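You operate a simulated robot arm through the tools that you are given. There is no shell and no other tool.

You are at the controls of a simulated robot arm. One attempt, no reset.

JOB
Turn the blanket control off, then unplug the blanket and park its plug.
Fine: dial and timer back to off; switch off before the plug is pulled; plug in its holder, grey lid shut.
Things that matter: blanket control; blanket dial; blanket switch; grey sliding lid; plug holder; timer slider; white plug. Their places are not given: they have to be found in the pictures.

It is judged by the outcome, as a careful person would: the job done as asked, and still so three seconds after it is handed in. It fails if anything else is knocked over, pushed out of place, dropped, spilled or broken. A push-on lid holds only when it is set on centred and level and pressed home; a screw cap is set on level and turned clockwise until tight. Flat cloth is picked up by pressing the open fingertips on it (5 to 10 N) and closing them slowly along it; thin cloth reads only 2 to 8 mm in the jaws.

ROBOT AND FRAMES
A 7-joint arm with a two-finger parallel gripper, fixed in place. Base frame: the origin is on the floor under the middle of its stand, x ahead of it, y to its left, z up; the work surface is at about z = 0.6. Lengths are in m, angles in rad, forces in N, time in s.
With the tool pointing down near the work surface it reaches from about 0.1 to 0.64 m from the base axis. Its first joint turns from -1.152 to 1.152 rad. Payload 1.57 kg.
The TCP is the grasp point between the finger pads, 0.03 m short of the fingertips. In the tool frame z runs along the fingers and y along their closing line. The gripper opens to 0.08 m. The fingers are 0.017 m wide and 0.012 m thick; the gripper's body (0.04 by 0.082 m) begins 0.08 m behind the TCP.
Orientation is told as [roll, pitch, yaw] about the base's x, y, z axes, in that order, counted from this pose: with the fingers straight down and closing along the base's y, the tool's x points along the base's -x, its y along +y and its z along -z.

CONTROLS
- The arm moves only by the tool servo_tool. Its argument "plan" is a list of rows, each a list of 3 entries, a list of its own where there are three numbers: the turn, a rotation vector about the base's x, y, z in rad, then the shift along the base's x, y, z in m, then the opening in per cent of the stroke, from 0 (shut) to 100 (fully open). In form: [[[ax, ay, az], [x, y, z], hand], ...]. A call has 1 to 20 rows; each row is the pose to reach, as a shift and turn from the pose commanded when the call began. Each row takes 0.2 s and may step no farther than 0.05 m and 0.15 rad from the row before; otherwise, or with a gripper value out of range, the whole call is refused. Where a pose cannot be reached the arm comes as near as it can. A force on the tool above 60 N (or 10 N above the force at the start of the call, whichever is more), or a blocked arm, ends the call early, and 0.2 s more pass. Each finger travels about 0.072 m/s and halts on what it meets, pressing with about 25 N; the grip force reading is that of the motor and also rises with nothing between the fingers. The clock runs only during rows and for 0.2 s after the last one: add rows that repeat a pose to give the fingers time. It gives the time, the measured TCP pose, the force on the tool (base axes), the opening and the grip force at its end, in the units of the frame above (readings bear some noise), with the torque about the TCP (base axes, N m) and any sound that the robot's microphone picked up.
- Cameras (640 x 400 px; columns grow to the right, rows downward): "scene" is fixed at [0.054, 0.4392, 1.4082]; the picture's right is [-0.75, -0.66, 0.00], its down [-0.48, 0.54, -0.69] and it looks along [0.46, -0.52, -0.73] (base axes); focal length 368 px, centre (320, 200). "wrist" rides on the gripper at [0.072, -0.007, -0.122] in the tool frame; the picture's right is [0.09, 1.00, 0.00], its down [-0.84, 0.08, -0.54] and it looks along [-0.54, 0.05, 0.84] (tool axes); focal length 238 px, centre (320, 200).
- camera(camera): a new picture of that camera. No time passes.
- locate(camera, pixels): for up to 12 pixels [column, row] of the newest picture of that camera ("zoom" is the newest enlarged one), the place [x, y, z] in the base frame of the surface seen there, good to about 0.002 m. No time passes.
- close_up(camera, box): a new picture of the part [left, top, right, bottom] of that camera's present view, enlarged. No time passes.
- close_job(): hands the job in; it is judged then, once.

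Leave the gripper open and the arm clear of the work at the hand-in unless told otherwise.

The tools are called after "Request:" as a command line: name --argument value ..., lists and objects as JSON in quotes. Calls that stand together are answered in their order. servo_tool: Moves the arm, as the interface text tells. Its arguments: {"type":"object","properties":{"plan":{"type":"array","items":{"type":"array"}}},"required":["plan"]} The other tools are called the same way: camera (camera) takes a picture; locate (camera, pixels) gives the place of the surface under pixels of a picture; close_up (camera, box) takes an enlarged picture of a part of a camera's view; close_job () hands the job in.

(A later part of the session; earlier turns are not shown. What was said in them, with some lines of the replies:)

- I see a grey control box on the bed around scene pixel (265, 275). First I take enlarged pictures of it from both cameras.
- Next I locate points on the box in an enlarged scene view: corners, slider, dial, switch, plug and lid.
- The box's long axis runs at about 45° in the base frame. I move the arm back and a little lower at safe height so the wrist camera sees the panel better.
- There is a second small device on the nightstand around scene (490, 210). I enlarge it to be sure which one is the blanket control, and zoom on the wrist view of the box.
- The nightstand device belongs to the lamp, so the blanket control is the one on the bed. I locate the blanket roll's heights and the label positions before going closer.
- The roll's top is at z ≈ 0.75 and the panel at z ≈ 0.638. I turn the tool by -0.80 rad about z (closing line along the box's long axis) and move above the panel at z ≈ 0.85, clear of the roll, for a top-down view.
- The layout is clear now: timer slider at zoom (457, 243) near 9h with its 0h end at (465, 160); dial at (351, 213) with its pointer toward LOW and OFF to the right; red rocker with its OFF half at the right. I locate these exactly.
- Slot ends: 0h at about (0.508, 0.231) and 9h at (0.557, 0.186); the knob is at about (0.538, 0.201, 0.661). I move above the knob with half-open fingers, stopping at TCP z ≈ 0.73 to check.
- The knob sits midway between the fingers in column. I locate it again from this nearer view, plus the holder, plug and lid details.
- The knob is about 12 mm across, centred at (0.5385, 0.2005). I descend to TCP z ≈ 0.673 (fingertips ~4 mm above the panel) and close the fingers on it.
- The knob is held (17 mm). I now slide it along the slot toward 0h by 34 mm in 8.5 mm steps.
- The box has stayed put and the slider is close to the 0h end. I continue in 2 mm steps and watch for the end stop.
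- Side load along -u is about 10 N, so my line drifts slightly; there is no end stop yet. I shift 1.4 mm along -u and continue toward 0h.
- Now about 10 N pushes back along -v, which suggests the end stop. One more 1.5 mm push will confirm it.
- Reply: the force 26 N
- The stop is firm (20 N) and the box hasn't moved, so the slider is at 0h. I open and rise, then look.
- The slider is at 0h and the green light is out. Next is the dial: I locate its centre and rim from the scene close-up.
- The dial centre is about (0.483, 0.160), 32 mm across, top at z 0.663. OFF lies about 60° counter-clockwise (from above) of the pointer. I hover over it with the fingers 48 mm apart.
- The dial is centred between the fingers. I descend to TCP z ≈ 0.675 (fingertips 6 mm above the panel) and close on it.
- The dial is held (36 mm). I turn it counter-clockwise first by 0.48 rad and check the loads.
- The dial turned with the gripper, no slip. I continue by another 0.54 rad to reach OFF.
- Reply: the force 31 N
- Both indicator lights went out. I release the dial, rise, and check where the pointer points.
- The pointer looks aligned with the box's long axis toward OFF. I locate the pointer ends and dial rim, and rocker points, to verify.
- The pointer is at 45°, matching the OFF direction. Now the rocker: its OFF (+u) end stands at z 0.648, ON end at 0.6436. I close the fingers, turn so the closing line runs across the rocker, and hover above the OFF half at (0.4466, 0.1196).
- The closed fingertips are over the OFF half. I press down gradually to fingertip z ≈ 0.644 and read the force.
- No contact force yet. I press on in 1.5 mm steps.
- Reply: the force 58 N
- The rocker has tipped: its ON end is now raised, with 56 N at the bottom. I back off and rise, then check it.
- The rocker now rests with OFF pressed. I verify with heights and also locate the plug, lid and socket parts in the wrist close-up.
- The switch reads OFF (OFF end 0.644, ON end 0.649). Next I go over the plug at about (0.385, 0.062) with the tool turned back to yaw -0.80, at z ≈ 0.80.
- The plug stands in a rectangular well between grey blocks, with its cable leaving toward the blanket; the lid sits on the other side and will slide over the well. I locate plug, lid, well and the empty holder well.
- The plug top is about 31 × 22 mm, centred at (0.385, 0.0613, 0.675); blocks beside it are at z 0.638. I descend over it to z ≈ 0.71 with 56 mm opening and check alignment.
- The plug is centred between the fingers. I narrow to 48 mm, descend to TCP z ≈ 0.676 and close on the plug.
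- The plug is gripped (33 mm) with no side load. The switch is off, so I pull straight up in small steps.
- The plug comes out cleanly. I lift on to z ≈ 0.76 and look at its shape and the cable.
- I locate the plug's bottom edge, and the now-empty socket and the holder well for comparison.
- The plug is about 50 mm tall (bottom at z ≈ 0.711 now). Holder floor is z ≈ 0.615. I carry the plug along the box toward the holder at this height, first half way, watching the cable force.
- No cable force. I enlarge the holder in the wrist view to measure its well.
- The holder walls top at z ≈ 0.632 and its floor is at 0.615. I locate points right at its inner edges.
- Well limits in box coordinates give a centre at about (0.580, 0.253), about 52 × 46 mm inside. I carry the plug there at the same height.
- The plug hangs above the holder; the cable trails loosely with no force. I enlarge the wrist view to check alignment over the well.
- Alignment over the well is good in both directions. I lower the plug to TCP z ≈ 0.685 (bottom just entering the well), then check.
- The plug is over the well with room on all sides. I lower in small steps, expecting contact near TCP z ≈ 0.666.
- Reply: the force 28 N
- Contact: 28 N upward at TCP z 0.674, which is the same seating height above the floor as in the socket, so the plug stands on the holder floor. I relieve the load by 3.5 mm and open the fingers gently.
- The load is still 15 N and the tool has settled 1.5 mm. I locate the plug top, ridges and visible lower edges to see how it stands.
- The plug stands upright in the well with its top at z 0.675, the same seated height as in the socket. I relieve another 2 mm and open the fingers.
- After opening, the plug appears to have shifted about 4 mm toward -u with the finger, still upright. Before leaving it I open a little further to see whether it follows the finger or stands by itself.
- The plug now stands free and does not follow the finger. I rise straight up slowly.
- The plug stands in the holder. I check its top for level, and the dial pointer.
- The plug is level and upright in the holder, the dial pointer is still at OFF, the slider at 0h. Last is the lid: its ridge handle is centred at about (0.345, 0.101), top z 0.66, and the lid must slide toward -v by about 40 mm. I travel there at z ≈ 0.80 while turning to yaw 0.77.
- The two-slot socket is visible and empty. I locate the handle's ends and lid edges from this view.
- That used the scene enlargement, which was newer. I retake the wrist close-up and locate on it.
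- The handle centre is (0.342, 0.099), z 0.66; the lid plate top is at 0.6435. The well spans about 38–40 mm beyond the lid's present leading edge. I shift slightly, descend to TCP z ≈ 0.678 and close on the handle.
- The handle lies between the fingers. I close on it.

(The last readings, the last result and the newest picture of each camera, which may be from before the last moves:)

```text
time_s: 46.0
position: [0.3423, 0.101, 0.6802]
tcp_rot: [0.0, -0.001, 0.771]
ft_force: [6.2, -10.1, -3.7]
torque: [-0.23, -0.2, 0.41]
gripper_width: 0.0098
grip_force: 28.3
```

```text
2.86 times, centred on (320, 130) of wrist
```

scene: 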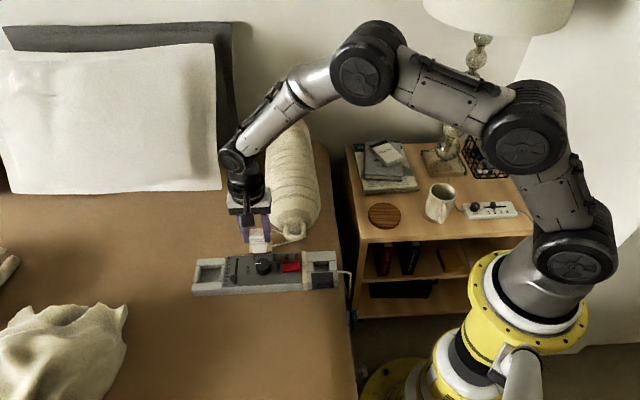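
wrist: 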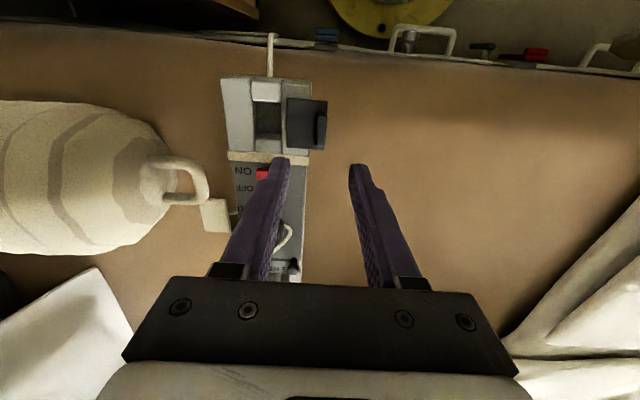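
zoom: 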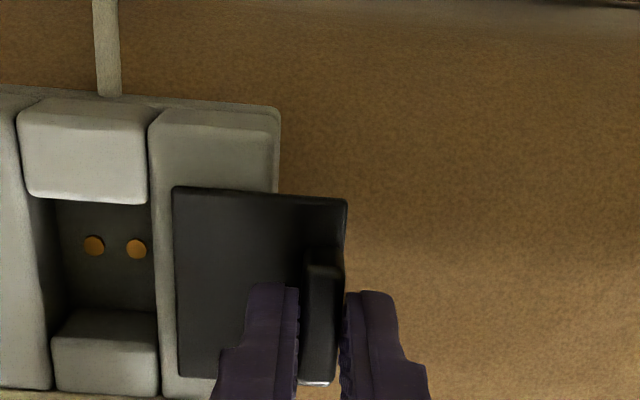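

The handle is held (10 mm). I slide the lid toward -v, first 20 mm.

Request:
servo_tool --plan '[[[0, 0, 0], [0.0028, -0.0029, 0], 0], [[0, 0, 0], [0.0063, -0.0064, 0], 0], [[0, 0, 0], [0.0098, -0.01, 0], 0], [[0, 0, 0], [0.014, -0.0143, 0], 0]]'

Request:
close_up --camera "wrist" --box '[220, 60, 420, 200]'

Request:
close_up --camera "scene" --box '[275, 220, 375, 310]'

```text
time_s: 47.0
position: [0.3579, 0.086, 0.6798]
tcp_rot: [0.0, 0.0, 0.773]
ft_force: [1.1, 1.6, -6.9]
torque: [0.49, -0.51, 0.4]
gripper_width: 0.0097
grip_force: 27.9
```

```text
2.86 times, centred on (320, 130) of wrist
```

zoom: 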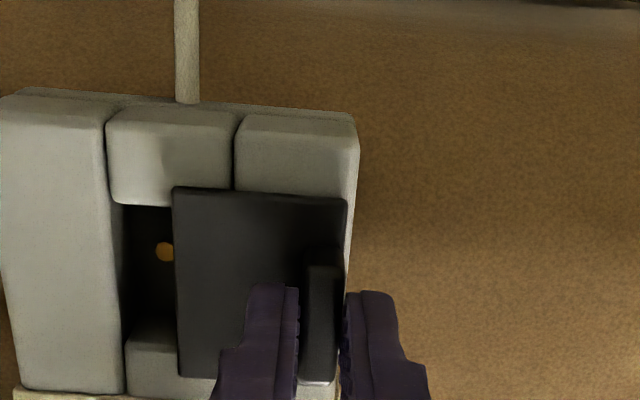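

```text
4.44 times, centred on (325, 265) of scene
```

zoom: 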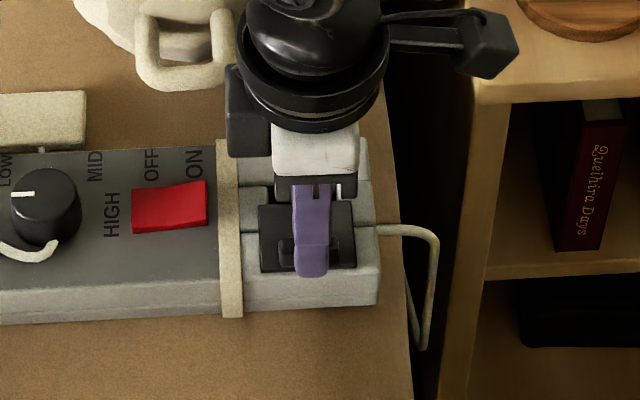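

The lid slides freely. I continue by 15 mm in small steps.

Request:
servo_tool --plan '[[[0, 0, 0], [0.0028, -0.0029, 0], 0], [[0, 0, 0], [0.0056, -0.0057, 0], 0], [[0, 0, 0], [0.0084, -0.0086, 0], 0], [[0, 0, 0], [0.0105, -0.0107, 0], 0], [[0, 0, 0], [0.0105, -0.0107, 0], 0]]'

Request:
close_up --camera "wrist" --box '[220, 60, 420, 200]'

Request:
close_up --camera "scene" --box '[275, 220, 375, 310]'

```text
time_s: 48.2
position: [0.3674, 0.0745, 0.6803]
tcp_rot: [0.0, 0.0, 0.769]
ft_force: [-2.9, -3.0, 21.2]
torque: [0.09, 0.18, 0.44]
gripper_width: 0.0095
grip_force: 28.2
```

```text
2.86 times, centred on (320, 130) of wrist
```

zoom: 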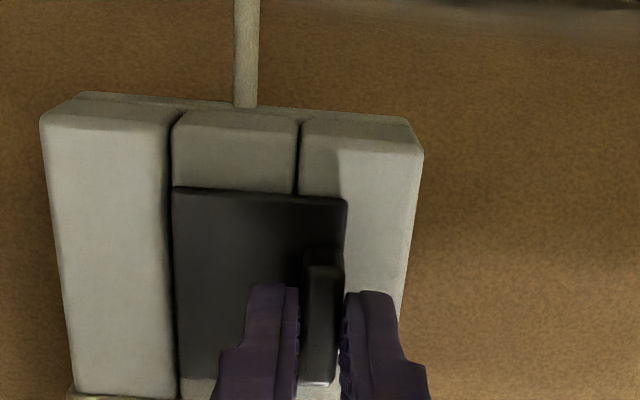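

```text
4.44 times, centred on (325, 265) of scene
```

zoom: 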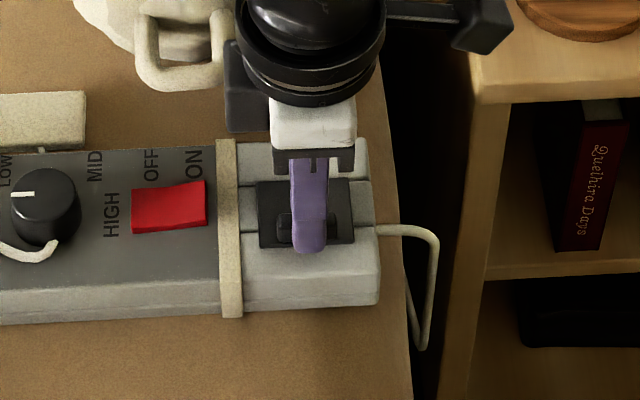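

The lid's leading edge has almost reached the far block edge. I continue in 1.5 mm steps to find its stop, raising 1 mm to relieve the vertical load.

Request:
servo_tool --plan '[[[0, 0, 0], [0.001, -0.0011, 0.0007], 0], [[0, 0, 0], [0.0021, -0.0021, 0.001], 0], [[0, 0, 0], [0.0021, -0.0021, 0.001], 0]]'

Request:
close_up --camera "wrist" --box '[220, 60, 420, 200]'

```text
time_s: 49.0
position: [0.3692, 0.0728, 0.6793]
tcp_rot: [0.002, -0.002, 0.77]
ft_force: [8.1, 5.9, -15.2]
torque: [0.51, -0.53, 0.42]
gripper_width: 0.0097
grip_force: 27.8
```

```text
2.86 times, centred on (320, 130) of wrist
```

zoom: 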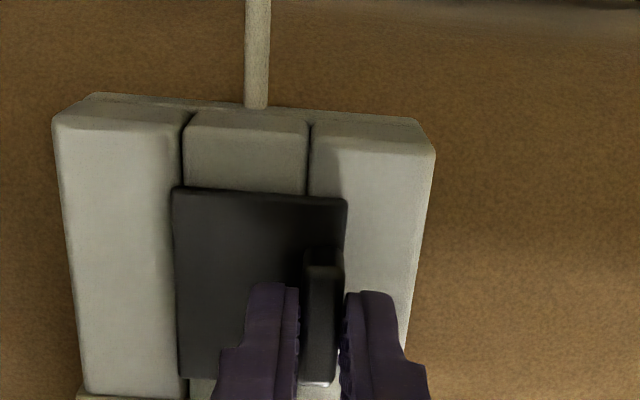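

No stop yet at 39 mm. I continue in small steps.

Request:
servo_tool --plan '[[[0, 0, 0], [0.001, -0.0011, 0], 0], [[0, 0, 0], [0.0021, -0.0021, 0], 0], [[0, 0, 0], [0.0021, -0.0021, 0], 0]]'

Request:
close_up --camera "wrist" --box '[220, 60, 420, 200]'

```text
time_s: 49.8
position: [0.3715, 0.0717, 0.6778]
tcp_rot: [0.001, 0.001, 0.772]
ft_force: [9.1, 6.3, -18.8]
torque: [0.3, -0.35, 0.4]
gripper_width: 0.0097
grip_force: 27.7
```

```text
2.86 times, centred on (320, 130) of wrist
```

zoom: 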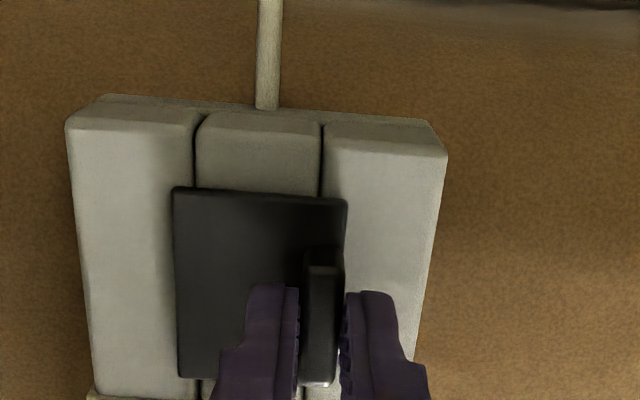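

The lid is now centred over the well (overlapping about 5 mm each side). I try 1.5 mm more to feel for the stop.

Request:
servo_tool --plan '[[[0, 0, 0], [0.001, -0.0011, 0.0005], 0], [[0, 0, 0], [0.001, -0.0011, 0.0005], 0], [[0, 0, 0], [0.001, -0.0011, 0.0005], 0]]'

Request:
close_up --camera "wrist" --box '[220, 60, 420, 200]'

Request:
close_up --camera "scene" --box '[275, 220, 375, 310]'

```text
time_s: 50.6
position: [0.3723, 0.0696, 0.6795]
tcp_rot: [0.0, 0.001, 0.77]
ft_force: [7.7, 11.0, -19.3]
torque: [0.23, -0.14, 0.37]
gripper_width: 0.0099
grip_force: 28.2
```

```text
2.86 times, centred on (320, 130) of wrist
```

zoom: 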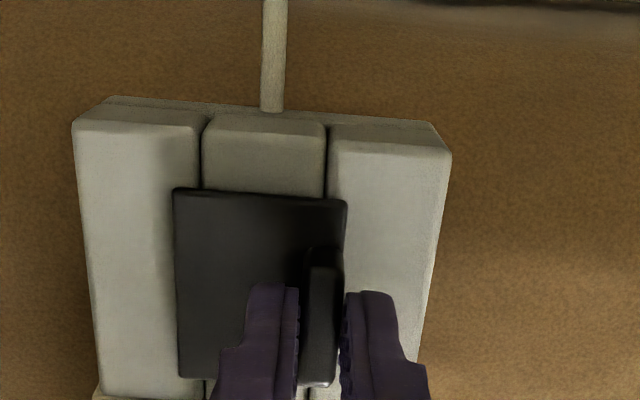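

```text
4.44 times, centred on (325, 265) of scene
```

zoom: 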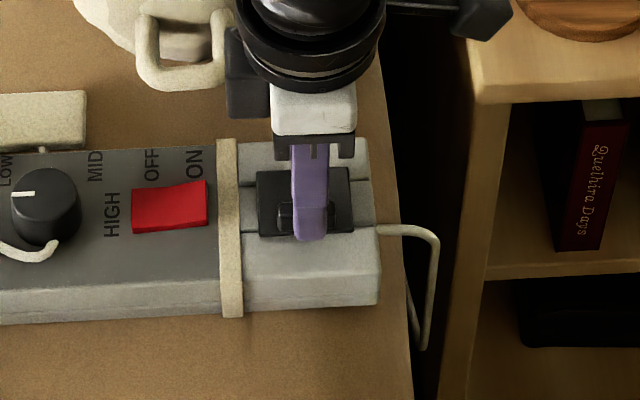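

The first sign of resistance (2–3 N). One more 1.5 mm step will tell if it is the stop.

Request:
servo_tool --plan '[[[0, 0, 0], [0.001, -0.0011, -0.001], 0], [[0, 0, 0], [0.001, -0.0011, -0.001], 0], [[0, 0, 0], [0.001, -0.0011, -0.001], 0]]'

Request:
close_up --camera "wrist" --box '[220, 60, 420, 200]'

```text
time_s: 51.4
position: [0.3733, 0.0691, 0.6794]
tcp_rot: [0.0, 0.0, 0.772]
ft_force: [-6.2, 29.3, 11.8]
torque: [0.52, 0.43, 0.32]
gripper_width: 0.0096
grip_force: 28.4
```

```text
2.86 times, centred on (320, 130) of wrist
```

zoom: 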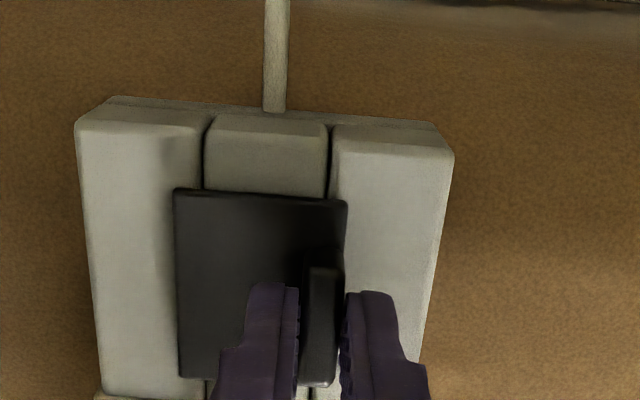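

25 N of resistance: the lid is at its closed stop. I ease off by under 1 mm so nothing springs, open the fingers, and rise.

Request:
servo_tool --plan '[[[0, 0, 0], [-0.0005, 0.0005, 0], 0], [[0, 0, 0], [-0.0005, 0.0005, 0], 15], [[0, 0, 0], [-0.0005, 0.0005, 0], 40], [[0, 0, 0], [-0.0005, 0.0005, 0], 40], [[0, 0, 0], [-0.0005, 0.0005, 0.02], 45], [[0, 0, 0], [-0.0005, 0.0005, 0.06], 50], [[0, 0, 0], [-0.0005, 0.0005, 0.1], 60], [[0, 0, 0], [-0.0005, 0.0005, 0.12], 80]]'

Request:
camera --camera "wrist"

Request:
camera --camera "scene"

Request:
close_up --camera "scene" --box '[165, 200, 365, 310]'

```text
time_s: 53.2
position: [0.3723, 0.0684, 0.8007]
tcp_rot: [-0.001, 0.0, 0.771]
ft_force: [-0.4, -0.3, 0.1]
torque: [-0.01, 0.01, 0.02]
gripper_width: 0.0643
grip_force: 0.1
```

```text
taken
```

wrist: 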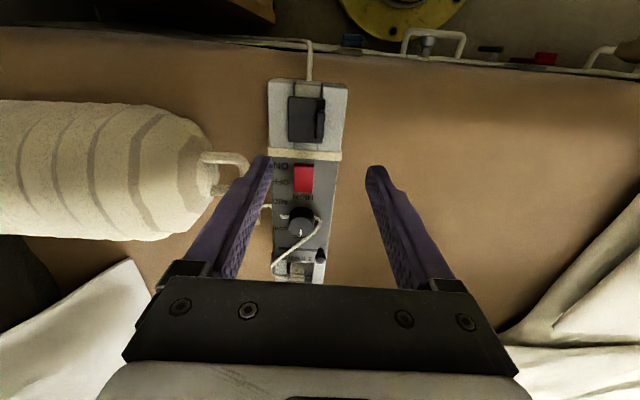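

```text
taken
```

scene: 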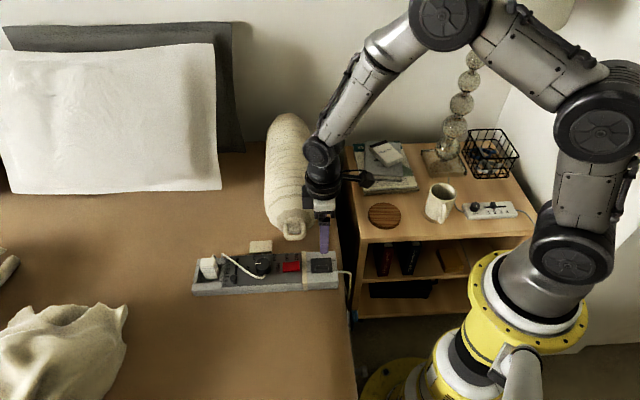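

```text
3.20 times, centred on (265, 255) of scene
```

zoom: 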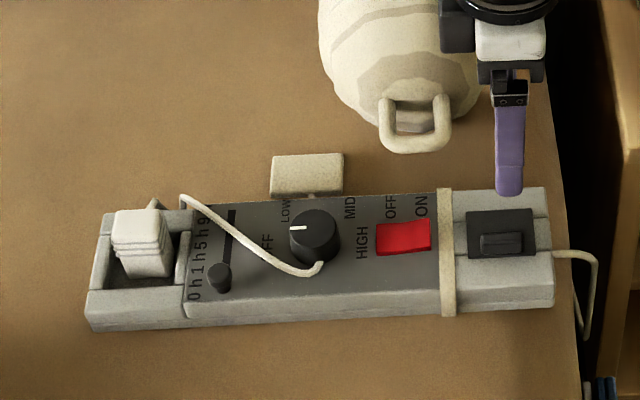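

The lid covers the socket, the plug is parked, and everything else is in place. I raise the arm clear with the gripper open and then make a last check of dial, slider, switch, lid and plug.

Request:
servo_tool --plan '[[[0, 0, 0], [0.0, 0.01, 0.04], 100], [[0, 0, 0], [0.0, 0.02, 0.08], 100], [[0, 0, 0], [-0.02, 0.02, 0.11], 100], [[0, 0, 0], [-0.04, 0.02, 0.12], 100], [[0, 0, 0], [-0.04, 0.02, 0.12], 100]]'

Request:
close_up --camera "scene" --box '[185, 235, 285, 300]'

Request:
close_up --camera "scene" --box '[250, 235, 350, 300]'

Request:
locate --camera "zoom" --pixels '[[45, 157], [70, 155], [230, 160], [340, 145], [392, 155], [520, 155], [400, 210], [510, 200]]'

```text
time_s: 54.4
position: [0.332, 0.0908, 0.9198]
tcp_rot: [0.001, 0.0, 0.771]
ft_force: [0.7, 0.3, -0.3]
torque: [0.0, -0.02, -0.02]
gripper_width: 0.0799
grip_force: 0.2
```

```text
6.15 times, centred on (235, 268) of scene
```

zoom: 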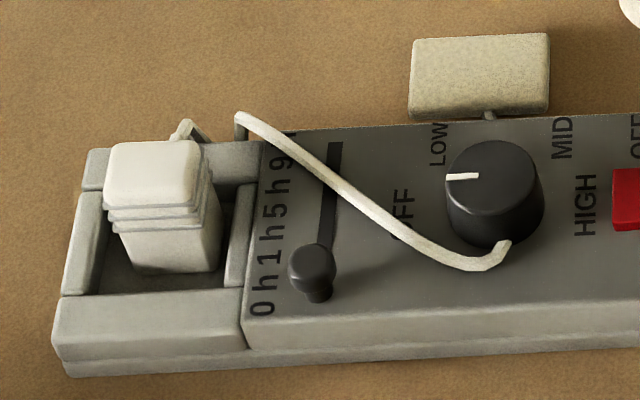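

```text
6.15 times, centred on (300, 268) of scene
```

zoom: 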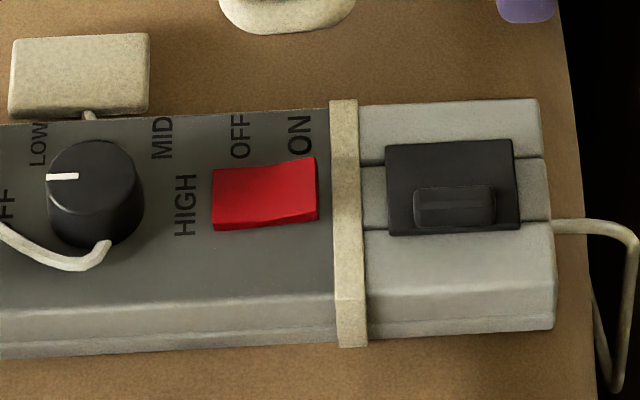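

```text
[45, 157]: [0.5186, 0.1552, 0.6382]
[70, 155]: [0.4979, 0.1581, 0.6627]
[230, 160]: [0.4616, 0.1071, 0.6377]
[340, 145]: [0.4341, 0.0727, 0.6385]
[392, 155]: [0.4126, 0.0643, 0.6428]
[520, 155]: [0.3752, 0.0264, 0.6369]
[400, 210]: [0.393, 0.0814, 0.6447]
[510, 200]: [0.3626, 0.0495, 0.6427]
```

The picture looks right. I measure the pointer angle once more from this close-up.

Request:
locate --camera "zoom" --pixels '[[49, 177], [58, 177], [68, 176], [76, 176], [55, 195], [140, 185], [92, 145], [225, 215], [308, 170]]'

```text
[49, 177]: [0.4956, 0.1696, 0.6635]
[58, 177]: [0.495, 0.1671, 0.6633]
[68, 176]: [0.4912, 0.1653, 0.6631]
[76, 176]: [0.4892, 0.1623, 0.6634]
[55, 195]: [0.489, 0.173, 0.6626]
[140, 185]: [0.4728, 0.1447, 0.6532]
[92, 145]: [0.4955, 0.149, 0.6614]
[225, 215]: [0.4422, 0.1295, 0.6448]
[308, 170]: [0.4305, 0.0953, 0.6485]
```

The pointer tip is at 44–45° from the dial centre, on OFF. The other parts check out too:
- **Timer slider:** at 0h.
- **Switch:** on OFF, and it was set before the plug was pulled.
- **Lights:** all out.
- **Plug:** upright in its holder.
- **Grey lid:** shut over the socket.

The gripper is open and the arm is clear, so I hand the job in.

Request:
close_job

```text
The job is handed in.
```

The blanket control is off, and the plug is pulled and parked in its holder. I handed the job in and have not seen the judging result.

- **Timer slider:** moved to 0h, against its end stop.
- **Dial:** turned to OFF; the pointer lines up with the OFF mark.
- **Switch:** pressed to OFF before the plug was pulled; all the panel lights are out.
- **Plug:** lifted straight out of the socket and stood level in the holder. The holder is wider than the plug, so it stands freely rather than being clamped.
- **Grey lid:** slid over the empty socket until it reached its stop.

The plug's cable now lies loosely across the panel and around the dial. It showed no pull while I carried the plug, and the dial was still on OFF at the last check. Nothing else was moved, and the arm is clear with the gripper open.
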